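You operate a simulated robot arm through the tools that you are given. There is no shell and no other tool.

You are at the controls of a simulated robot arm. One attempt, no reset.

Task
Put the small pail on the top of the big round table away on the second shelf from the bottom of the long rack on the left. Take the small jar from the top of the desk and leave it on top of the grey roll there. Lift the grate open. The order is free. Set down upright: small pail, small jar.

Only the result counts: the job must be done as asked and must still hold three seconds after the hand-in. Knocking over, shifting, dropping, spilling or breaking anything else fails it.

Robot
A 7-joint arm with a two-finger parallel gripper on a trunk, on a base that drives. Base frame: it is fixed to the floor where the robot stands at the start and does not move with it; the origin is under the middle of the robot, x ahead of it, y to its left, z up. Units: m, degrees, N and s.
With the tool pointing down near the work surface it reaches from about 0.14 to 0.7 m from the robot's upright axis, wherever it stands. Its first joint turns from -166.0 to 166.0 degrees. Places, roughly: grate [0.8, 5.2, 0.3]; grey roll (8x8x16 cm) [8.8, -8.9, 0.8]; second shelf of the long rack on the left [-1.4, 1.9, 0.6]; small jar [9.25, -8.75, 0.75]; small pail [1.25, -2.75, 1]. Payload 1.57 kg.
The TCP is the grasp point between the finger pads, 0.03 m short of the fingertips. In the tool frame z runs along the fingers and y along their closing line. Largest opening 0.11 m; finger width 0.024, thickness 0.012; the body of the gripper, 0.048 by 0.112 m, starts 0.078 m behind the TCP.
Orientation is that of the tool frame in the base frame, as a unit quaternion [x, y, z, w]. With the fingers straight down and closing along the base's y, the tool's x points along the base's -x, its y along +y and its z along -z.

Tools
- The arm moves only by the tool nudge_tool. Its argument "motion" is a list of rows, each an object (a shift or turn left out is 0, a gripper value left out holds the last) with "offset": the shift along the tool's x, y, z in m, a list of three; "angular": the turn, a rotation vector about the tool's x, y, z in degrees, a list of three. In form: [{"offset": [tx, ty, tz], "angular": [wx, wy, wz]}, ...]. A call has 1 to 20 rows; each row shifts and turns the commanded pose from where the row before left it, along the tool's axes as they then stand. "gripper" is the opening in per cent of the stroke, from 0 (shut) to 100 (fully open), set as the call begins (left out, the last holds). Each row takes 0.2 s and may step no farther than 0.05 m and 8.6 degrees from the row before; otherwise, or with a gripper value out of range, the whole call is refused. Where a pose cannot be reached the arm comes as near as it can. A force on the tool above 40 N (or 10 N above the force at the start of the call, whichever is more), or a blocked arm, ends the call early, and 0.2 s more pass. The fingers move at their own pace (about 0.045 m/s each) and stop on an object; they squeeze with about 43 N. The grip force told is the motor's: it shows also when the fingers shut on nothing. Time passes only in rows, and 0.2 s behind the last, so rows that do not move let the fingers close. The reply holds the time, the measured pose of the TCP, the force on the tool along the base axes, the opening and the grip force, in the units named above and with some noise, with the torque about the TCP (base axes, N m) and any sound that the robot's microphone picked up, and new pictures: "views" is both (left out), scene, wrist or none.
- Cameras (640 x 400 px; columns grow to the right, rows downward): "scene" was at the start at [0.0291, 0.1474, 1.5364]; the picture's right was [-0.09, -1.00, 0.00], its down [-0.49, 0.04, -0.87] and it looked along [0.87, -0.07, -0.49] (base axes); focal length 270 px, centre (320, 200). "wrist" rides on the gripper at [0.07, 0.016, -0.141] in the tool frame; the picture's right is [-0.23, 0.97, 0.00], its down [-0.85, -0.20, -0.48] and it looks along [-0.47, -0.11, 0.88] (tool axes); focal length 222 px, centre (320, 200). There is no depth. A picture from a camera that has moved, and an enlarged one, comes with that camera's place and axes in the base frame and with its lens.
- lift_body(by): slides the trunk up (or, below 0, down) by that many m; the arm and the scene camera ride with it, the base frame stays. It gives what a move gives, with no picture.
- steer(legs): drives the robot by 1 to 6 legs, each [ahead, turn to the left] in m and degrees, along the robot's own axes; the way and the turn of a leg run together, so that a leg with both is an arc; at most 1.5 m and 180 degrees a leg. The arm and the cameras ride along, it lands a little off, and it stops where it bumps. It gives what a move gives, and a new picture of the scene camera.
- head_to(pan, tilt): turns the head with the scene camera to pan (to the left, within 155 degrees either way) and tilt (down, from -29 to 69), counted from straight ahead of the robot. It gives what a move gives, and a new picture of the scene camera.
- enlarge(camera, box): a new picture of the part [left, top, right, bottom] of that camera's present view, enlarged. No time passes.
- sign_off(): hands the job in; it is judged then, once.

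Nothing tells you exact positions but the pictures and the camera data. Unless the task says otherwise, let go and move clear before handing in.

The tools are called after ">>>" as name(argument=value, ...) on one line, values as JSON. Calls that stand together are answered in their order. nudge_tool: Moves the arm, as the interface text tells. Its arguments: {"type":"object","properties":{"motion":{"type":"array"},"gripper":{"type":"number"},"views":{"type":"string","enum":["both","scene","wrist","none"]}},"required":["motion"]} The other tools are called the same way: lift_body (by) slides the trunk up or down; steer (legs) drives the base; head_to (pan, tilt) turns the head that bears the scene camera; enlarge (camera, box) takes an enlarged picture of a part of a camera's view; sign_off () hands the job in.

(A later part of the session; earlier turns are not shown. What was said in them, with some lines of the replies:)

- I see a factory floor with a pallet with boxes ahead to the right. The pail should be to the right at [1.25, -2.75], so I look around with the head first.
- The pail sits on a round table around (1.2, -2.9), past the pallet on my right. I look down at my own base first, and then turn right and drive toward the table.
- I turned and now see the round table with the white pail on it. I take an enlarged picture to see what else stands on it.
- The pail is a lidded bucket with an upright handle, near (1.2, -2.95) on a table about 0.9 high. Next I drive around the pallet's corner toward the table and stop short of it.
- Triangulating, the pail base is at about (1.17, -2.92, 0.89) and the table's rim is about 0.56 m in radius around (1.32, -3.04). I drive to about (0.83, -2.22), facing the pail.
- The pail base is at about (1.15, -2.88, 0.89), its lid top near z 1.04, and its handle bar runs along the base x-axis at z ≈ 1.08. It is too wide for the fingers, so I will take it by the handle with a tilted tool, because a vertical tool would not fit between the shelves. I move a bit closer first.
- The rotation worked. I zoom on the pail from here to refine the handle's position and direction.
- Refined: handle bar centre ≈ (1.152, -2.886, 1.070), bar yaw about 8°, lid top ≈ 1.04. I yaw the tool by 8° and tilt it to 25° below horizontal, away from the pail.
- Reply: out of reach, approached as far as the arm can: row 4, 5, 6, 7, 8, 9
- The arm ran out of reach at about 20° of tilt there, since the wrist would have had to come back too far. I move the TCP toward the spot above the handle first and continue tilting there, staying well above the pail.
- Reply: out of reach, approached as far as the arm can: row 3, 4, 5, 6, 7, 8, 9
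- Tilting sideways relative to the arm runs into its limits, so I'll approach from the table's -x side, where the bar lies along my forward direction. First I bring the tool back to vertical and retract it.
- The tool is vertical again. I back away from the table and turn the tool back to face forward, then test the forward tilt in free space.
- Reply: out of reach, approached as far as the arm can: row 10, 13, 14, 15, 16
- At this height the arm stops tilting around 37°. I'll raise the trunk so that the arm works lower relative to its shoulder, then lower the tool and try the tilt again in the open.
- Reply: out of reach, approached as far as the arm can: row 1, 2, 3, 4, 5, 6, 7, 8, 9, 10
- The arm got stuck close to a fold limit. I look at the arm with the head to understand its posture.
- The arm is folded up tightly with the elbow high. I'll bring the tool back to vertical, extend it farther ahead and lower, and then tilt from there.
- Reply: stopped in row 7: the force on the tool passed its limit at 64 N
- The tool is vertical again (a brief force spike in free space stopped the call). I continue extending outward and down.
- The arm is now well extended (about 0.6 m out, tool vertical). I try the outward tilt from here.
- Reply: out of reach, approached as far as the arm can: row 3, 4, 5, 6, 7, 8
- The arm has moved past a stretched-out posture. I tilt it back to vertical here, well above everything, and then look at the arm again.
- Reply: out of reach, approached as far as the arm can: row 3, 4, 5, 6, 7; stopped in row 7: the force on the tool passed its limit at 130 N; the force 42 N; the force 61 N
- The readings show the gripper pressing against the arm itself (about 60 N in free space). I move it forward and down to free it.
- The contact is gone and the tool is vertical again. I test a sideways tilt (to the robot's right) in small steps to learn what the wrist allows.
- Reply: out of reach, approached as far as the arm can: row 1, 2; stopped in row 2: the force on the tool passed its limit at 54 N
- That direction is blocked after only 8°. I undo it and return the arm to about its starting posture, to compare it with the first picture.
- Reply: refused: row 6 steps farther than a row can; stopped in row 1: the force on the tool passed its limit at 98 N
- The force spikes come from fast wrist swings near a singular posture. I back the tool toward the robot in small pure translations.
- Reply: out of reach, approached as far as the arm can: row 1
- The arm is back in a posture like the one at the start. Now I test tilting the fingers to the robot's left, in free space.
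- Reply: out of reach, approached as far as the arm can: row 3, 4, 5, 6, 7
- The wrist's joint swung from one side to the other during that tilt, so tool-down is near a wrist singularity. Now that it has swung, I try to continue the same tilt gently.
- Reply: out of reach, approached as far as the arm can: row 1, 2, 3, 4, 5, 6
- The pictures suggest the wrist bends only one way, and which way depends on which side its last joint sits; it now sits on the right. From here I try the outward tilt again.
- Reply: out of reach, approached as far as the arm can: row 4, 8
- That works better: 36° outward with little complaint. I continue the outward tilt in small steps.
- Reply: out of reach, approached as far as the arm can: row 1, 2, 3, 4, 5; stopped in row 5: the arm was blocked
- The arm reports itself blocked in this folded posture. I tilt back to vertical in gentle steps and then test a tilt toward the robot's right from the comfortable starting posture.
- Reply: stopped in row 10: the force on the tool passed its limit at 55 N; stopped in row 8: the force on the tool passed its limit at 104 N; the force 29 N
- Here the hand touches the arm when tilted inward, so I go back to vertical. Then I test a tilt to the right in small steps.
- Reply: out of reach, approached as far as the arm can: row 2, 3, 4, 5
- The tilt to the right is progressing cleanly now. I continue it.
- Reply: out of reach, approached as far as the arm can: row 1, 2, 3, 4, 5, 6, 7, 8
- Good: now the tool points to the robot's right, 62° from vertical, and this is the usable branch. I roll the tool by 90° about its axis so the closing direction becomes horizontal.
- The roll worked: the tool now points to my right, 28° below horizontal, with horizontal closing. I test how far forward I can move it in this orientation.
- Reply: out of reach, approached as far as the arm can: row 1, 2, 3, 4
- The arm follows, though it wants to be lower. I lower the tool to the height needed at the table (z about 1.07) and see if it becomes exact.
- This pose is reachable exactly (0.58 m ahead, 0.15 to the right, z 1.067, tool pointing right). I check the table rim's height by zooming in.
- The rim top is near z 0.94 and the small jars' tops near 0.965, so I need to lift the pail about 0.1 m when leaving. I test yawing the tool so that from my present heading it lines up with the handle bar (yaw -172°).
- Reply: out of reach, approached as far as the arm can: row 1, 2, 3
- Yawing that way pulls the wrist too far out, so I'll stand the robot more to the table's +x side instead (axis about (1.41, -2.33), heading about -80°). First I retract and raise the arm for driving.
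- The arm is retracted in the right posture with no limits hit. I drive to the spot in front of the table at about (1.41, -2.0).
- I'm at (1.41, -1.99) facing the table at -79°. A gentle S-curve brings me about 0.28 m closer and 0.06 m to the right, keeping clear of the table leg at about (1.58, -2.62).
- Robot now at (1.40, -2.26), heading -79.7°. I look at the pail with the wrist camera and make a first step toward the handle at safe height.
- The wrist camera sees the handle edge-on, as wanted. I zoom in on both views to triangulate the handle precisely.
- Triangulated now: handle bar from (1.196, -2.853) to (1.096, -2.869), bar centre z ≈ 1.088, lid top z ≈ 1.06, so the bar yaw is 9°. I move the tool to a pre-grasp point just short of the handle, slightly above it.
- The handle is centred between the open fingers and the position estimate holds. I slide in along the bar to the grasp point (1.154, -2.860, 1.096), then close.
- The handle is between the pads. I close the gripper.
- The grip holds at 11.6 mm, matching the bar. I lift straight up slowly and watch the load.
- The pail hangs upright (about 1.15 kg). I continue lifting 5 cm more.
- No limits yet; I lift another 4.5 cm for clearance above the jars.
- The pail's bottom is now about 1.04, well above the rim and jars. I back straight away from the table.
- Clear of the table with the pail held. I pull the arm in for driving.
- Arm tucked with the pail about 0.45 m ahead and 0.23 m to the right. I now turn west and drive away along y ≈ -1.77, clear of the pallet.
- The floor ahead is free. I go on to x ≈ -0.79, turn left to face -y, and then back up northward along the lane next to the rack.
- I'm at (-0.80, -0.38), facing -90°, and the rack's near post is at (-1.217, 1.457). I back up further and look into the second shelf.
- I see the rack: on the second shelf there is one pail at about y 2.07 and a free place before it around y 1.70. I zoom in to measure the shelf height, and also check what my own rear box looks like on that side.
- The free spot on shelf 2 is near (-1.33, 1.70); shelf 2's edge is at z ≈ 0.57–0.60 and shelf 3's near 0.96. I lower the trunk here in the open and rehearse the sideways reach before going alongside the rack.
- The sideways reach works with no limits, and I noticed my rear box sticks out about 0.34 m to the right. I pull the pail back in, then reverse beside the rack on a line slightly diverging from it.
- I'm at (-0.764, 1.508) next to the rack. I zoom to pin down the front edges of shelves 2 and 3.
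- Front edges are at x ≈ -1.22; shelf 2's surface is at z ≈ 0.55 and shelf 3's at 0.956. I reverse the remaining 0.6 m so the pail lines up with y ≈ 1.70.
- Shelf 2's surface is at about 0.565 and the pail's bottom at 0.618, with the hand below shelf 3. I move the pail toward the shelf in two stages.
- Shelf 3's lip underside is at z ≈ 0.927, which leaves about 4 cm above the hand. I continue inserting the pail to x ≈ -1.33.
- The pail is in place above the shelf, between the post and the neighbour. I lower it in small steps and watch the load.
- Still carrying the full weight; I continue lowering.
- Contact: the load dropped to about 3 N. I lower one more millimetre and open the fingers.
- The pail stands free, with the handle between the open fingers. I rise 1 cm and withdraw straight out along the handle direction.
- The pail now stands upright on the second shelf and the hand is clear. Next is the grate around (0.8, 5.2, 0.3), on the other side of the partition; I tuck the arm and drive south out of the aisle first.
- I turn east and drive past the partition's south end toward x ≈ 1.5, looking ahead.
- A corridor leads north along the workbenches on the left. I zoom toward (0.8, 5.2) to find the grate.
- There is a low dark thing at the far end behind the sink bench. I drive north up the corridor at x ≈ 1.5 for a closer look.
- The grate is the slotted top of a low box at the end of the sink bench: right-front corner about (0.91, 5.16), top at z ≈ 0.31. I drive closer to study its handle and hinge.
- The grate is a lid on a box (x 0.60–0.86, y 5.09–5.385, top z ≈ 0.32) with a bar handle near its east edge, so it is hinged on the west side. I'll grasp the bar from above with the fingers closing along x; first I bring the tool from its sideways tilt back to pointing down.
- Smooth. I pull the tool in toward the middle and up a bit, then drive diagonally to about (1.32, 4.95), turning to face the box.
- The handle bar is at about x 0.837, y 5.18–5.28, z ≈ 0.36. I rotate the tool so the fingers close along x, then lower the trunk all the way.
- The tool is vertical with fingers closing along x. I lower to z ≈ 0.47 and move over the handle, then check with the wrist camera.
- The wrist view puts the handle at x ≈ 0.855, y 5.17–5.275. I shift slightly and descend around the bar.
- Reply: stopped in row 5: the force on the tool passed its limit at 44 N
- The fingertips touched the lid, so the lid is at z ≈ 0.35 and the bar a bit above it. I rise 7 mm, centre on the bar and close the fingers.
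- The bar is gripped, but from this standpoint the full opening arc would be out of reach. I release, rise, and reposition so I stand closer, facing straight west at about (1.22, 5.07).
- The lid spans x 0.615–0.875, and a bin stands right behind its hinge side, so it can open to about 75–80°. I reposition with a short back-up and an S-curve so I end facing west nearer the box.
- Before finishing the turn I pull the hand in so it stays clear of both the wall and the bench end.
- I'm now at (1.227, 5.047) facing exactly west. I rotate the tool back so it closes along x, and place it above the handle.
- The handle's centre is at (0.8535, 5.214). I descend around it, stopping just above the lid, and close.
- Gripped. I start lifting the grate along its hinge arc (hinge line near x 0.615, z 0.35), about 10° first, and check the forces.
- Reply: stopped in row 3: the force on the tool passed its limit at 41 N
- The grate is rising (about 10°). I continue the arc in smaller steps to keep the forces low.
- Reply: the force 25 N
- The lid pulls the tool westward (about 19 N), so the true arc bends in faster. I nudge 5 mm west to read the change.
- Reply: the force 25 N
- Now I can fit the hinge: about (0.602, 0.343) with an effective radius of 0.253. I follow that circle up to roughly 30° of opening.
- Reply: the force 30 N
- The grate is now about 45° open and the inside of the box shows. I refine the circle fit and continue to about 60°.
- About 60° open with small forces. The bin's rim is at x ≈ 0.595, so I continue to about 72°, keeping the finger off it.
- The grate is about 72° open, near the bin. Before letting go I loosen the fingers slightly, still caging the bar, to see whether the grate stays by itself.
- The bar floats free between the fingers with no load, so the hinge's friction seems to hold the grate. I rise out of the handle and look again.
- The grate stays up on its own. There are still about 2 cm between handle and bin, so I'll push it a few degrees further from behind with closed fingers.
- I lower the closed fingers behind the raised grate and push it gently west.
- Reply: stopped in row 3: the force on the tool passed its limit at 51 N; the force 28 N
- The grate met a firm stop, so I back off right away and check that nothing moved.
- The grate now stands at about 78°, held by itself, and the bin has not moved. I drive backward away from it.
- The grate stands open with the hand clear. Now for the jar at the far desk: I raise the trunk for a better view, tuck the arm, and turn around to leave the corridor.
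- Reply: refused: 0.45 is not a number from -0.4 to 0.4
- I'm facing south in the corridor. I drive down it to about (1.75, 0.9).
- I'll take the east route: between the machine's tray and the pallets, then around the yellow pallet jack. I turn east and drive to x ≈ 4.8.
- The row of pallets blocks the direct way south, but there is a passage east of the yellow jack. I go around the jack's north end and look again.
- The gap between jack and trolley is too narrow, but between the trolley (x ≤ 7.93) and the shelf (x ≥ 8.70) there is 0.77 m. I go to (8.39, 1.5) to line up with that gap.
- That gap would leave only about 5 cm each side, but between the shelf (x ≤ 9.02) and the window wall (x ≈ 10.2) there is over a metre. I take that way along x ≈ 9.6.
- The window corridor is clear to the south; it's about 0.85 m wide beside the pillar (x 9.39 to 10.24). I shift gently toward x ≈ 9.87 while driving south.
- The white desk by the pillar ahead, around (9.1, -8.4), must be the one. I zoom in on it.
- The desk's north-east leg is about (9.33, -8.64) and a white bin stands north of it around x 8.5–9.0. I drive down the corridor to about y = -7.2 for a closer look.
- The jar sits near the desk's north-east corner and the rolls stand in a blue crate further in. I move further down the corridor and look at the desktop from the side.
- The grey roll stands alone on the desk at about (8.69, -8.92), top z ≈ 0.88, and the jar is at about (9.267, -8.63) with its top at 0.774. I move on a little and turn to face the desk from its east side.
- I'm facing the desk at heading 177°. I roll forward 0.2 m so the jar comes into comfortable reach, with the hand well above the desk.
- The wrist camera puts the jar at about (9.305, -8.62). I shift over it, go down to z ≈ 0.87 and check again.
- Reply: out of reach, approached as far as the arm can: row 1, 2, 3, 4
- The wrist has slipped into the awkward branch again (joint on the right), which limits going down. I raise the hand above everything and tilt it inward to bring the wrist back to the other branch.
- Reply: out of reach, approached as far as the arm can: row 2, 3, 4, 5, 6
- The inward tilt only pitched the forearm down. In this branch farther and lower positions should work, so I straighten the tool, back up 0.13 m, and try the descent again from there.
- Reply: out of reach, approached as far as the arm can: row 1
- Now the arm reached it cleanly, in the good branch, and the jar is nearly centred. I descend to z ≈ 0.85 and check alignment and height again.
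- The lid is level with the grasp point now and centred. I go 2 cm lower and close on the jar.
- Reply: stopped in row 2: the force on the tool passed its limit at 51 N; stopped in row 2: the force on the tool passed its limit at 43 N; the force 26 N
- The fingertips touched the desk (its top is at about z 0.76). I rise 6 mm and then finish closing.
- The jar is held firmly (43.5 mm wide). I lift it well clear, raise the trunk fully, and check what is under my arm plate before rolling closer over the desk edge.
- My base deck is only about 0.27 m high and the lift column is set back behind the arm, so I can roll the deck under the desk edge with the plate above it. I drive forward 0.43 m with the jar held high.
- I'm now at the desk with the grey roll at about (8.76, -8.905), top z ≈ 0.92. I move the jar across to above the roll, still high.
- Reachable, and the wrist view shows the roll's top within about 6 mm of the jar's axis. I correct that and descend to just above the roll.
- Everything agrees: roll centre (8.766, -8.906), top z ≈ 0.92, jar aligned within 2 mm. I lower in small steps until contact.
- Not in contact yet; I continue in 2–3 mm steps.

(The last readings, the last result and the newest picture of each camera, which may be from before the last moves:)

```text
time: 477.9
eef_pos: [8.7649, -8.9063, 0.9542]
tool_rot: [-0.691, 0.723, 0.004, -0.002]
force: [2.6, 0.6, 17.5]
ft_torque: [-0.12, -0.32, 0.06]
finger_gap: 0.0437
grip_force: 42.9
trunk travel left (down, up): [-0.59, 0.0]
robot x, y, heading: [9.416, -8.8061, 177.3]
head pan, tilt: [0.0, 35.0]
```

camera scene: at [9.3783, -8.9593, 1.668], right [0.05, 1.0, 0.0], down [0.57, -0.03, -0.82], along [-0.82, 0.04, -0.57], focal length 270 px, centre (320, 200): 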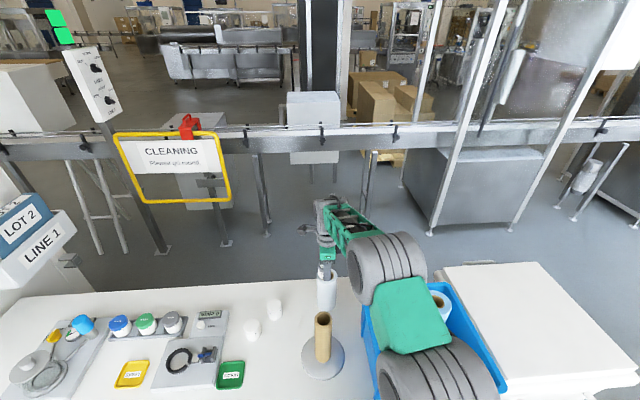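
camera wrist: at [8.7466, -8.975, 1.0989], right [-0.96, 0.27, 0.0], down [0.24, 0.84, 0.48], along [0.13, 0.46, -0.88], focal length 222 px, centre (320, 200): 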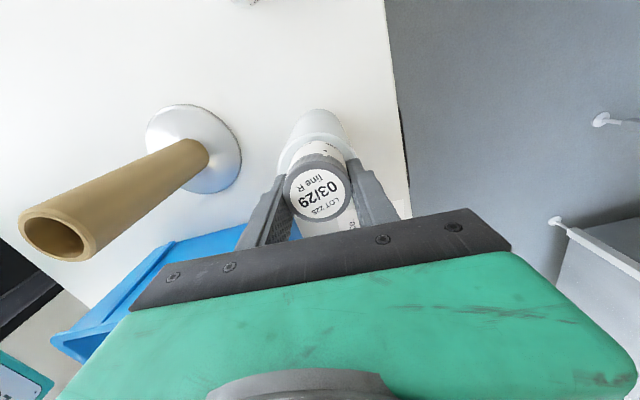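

Contact: the jar sits on the roll. I ease off 1.5 mm and open the fingers moderately.

>>> nudge_tool(motion=[{"offset": [0, 0, -0.0015]}, {}], views="none")

>>> nudge_tool(motion=[{}, {}, {}, {}], gripper=62)

```text
time: 478.5
eef_pos: [8.7662, -8.9056, 0.956]
tool_rot: [-0.691, 0.723, 0.003, -0.002]
force: [-1.4, -0.3, 14.6]
ft_torque: [-0.08, -0.17, -0.01]
finger_gap: 0.0433
grip_force: 43.3
trunk travel left (down, up): [-0.59, 0.0]
robot x, y, heading: [9.4189, -8.8062, 177.2]
head pan, tilt: [0.0, 35.0]
```

```text
time: 479.5
eef_pos: [8.7659, -8.9056, 0.9523]
tool_rot: [-0.691, 0.723, 0.003, 0.0]
force: [0.3, -0.3, 0.9]
ft_torque: [0.0, 0.01, 0.01]
finger_gap: 0.0682
grip_force: 0.0
trunk travel left (down, up): [-0.59, 0.0]
robot x, y, heading: [9.4155, -8.8094, 177.2]
head pan, tilt: [0.0, 35.0]
camera scene: at [9.3783, -8.9593, 1.668], right [0.05, 1.0, 0.0], down [0.57, -0.03, -0.82], along [-0.82, 0.04, -0.57], focal length 270 px, centre (320, 200)
camera wrist: at [8.7469, -8.9756, 1.0937], right [-0.96, 0.27, 0.0], down [0.24, 0.84, 0.48], along [0.13, 0.46, -0.88], focal length 222 px, centre (320, 200)
```

scene: 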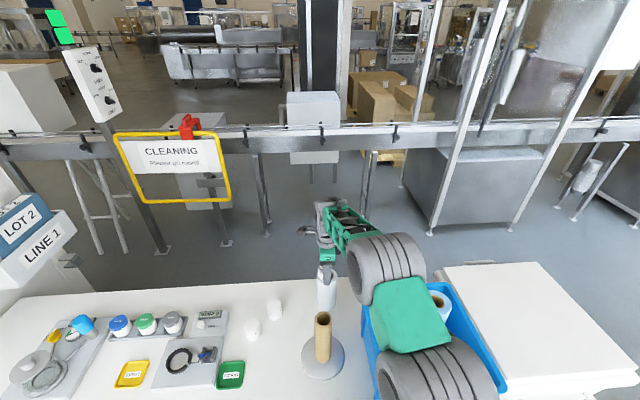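
wrist: 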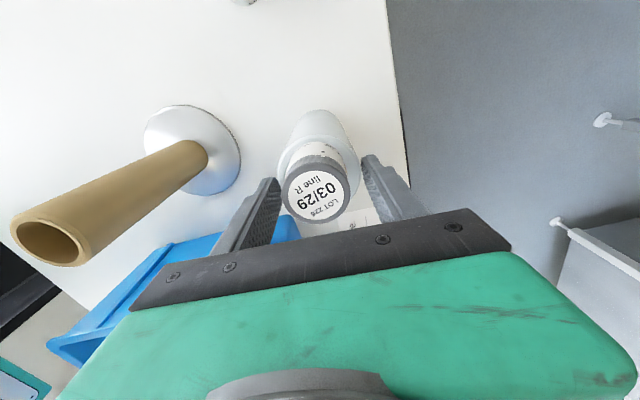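

The jar stands on the roll with free fingers on both sides. I rise straight up.

>>> nudge_tool(motion=[{"offset": [0, 0, -0.015]}, {"offset": [0, 0, -0.025]}, {"offset": [0, 0, -0.035]}, {"offset": [0, 0, -0.04]}, {"offset": [0, 0, -0.04]}, {"offset": [0, 0, -0.03]}, {}])

>>> enlarge(camera="scene", box=[280, 220, 400, 370])

```text
time: 481.1
eef_pos: [8.7668, -8.9094, 1.1363]
tool_rot: [-0.691, 0.723, 0.004, 0.001]
force: [0.0, -0.4, 0.5]
ft_torque: [-0.05, -0.04, 0.04]
finger_gap: 0.0681
grip_force: 0.1
trunk travel left (down, up): [-0.59, 0.0]
robot x, y, heading: [9.4179, -8.8059, 176.8]
head pan, tilt: [0.0, 35.0]
camera scene: at [9.3783, -8.9593, 1.668], right [0.05, 1.0, 0.0], down [0.57, -0.03, -0.82], along [-0.82, 0.04, -0.57], focal length 270 px, centre (320, 200)
camera wrist: at [8.7475, -8.9786, 1.2779], right [-0.96, 0.27, 0.0], down [0.24, 0.84, 0.48], along [0.13, 0.46, -0.88], focal length 222 px, centre (320, 200)
```

scene: 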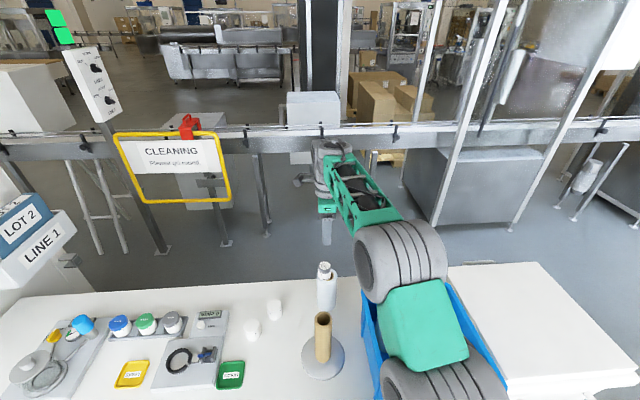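
wrist: 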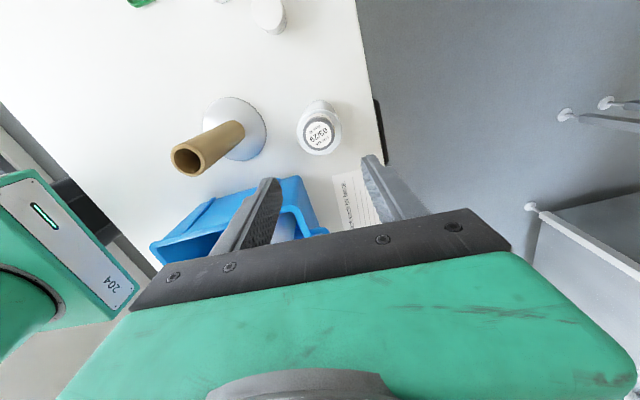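

```text
2.67 times, centred on (340, 295) of scene
camera zoom: at [9.3783, -8.9593, 1.668], right [0.05, 1.0, 0.0], down [0.57, -0.03, -0.82], along [-0.82, 0.04, -0.57], focal length 721 px, centre (267, -53)
```

zoom: 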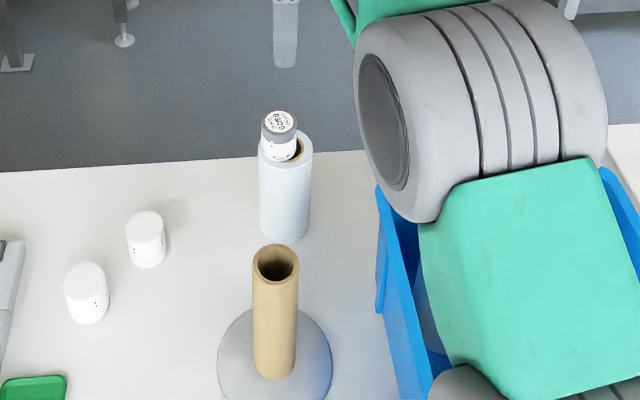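

The jar stands upright on the grey roll. I back the robot away from the desk and take a last look.

>>> steer(legs=[[-0.42, 0]])

>>> enlarge(camera="scene", box=[240, 120, 480, 300])

```text
time: 483.6
eef_pos: [9.1852, -8.9341, 1.1364]
tool_rot: [-0.695, 0.719, 0.003, 0.001]
force: [0.1, 0.6, 0.8]
ft_torque: [0.01, 0.02, -0.02]
finger_gap: 0.068
grip_force: 0.0
trunk travel left (down, up): [-0.59, 0.0]
robot x, y, heading: [9.832, -8.8262, 177.9]
head pan, tilt: [0.0, 35.0]
camera scene: at [9.7985, -8.9785, 1.668], right [0.04, 1.0, 0.0], down [0.57, -0.02, -0.82], along [-0.82, 0.03, -0.57], focal length 270 px, centre (320, 200)
```

scene: 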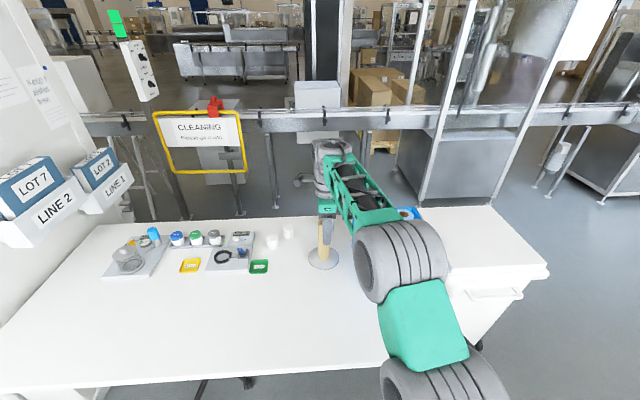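

```text
2.22 times, centred on (360, 210) of scene
camera zoom: at [9.7985, -8.9785, 1.668], right [0.04, 1.0, 0.0], down [0.57, -0.02, -0.82], along [-0.82, 0.03, -0.57], focal length 601 px, centre (231, 178)
```

zoom: 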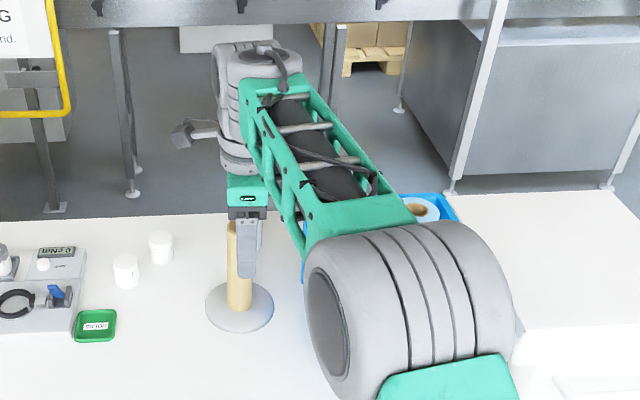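

My arm hides the roll, so I tuck the arm aside and check once more.

>>> nudge_tool(motion=[{"offset": [-0.025, -0.035, 0]}, {"offset": [-0.025, -0.035, 0]}, {"offset": [-0.025, -0.035, 0]}, {"offset": [-0.025, -0.035, 0]}, {"offset": [-0.025, -0.035, 0]}, {}], views="scene")

>>> enlarge(camera="scene", box=[260, 150, 440, 290])

```text
time: 485.1
eef_pos: [9.3651, -8.8176, 1.1363]
tool_rot: [-0.695, 0.719, 0.002, 0.001]
force: [0.3, 0.0, 0.1]
ft_torque: [0.01, -0.01, -0.02]
finger_gap: 0.0681
grip_force: 0.0
trunk travel left (down, up): [-0.59, 0.0]
robot x, y, heading: [9.8269, -8.8245, 177.9]
head pan, tilt: [0.0, 35.0]
camera scene: at [9.798, -8.9784, 1.668], right [0.04, 1.0, 0.0], down [0.57, -0.02, -0.82], along [-0.82, 0.03, -0.57], focal length 270 px, centre (320, 200)
```

scene: 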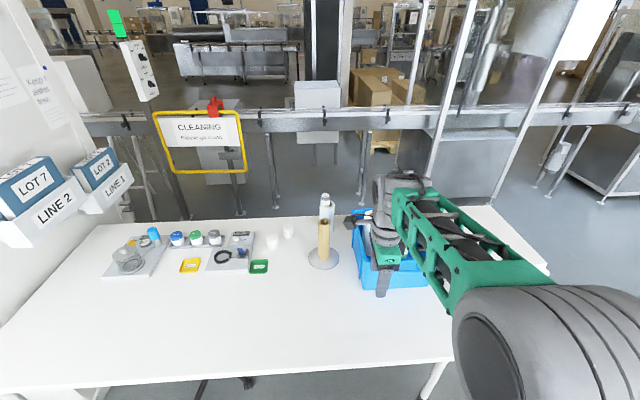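

```text
2.86 times, centred on (350, 220) of scene
camera zoom: at [9.798, -8.9784, 1.668], right [0.04, 1.0, 0.0], down [0.57, -0.02, -0.82], along [-0.82, 0.03, -0.57], focal length 773 px, centre (234, 143)
```

zoom: 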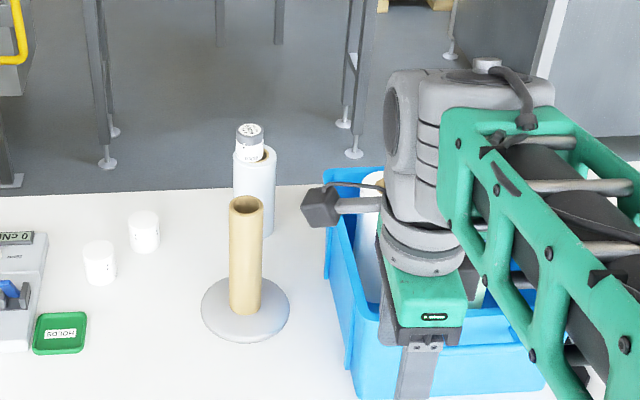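

The jar stands upright on the grey roll. When I last looked, the pail stood on the second shelf and the grate held open, and the hand is clear of everything. I hand the job in.

>>> sign_off()

```text
The job is handed in.
```

I did all three parts of the job and handed it in. No verdict came back. I only have last looks for the pail and the grate, because I didn't drive back to re-check them.

- **Small pail:** It stands upright on the second shelf from the bottom of the long rack, at about (-1.34, 1.70). It is between the near post and the "FACE CREAM" pail.
- **Grate:** It is lifted to about 78° and stood by itself for several seconds after I let go. Pushing it the last few degrees, it met a firm stop at about 50 N. The waste bin behind it showed no visible shift.
- **Small jar:** It stands upright on the grey roll, about 9 mm off centre. I took the roll standing alone on the desk as the grey one; it matched the position you gave.

The gripper let go of everything, and the arm was clear before I handed in.
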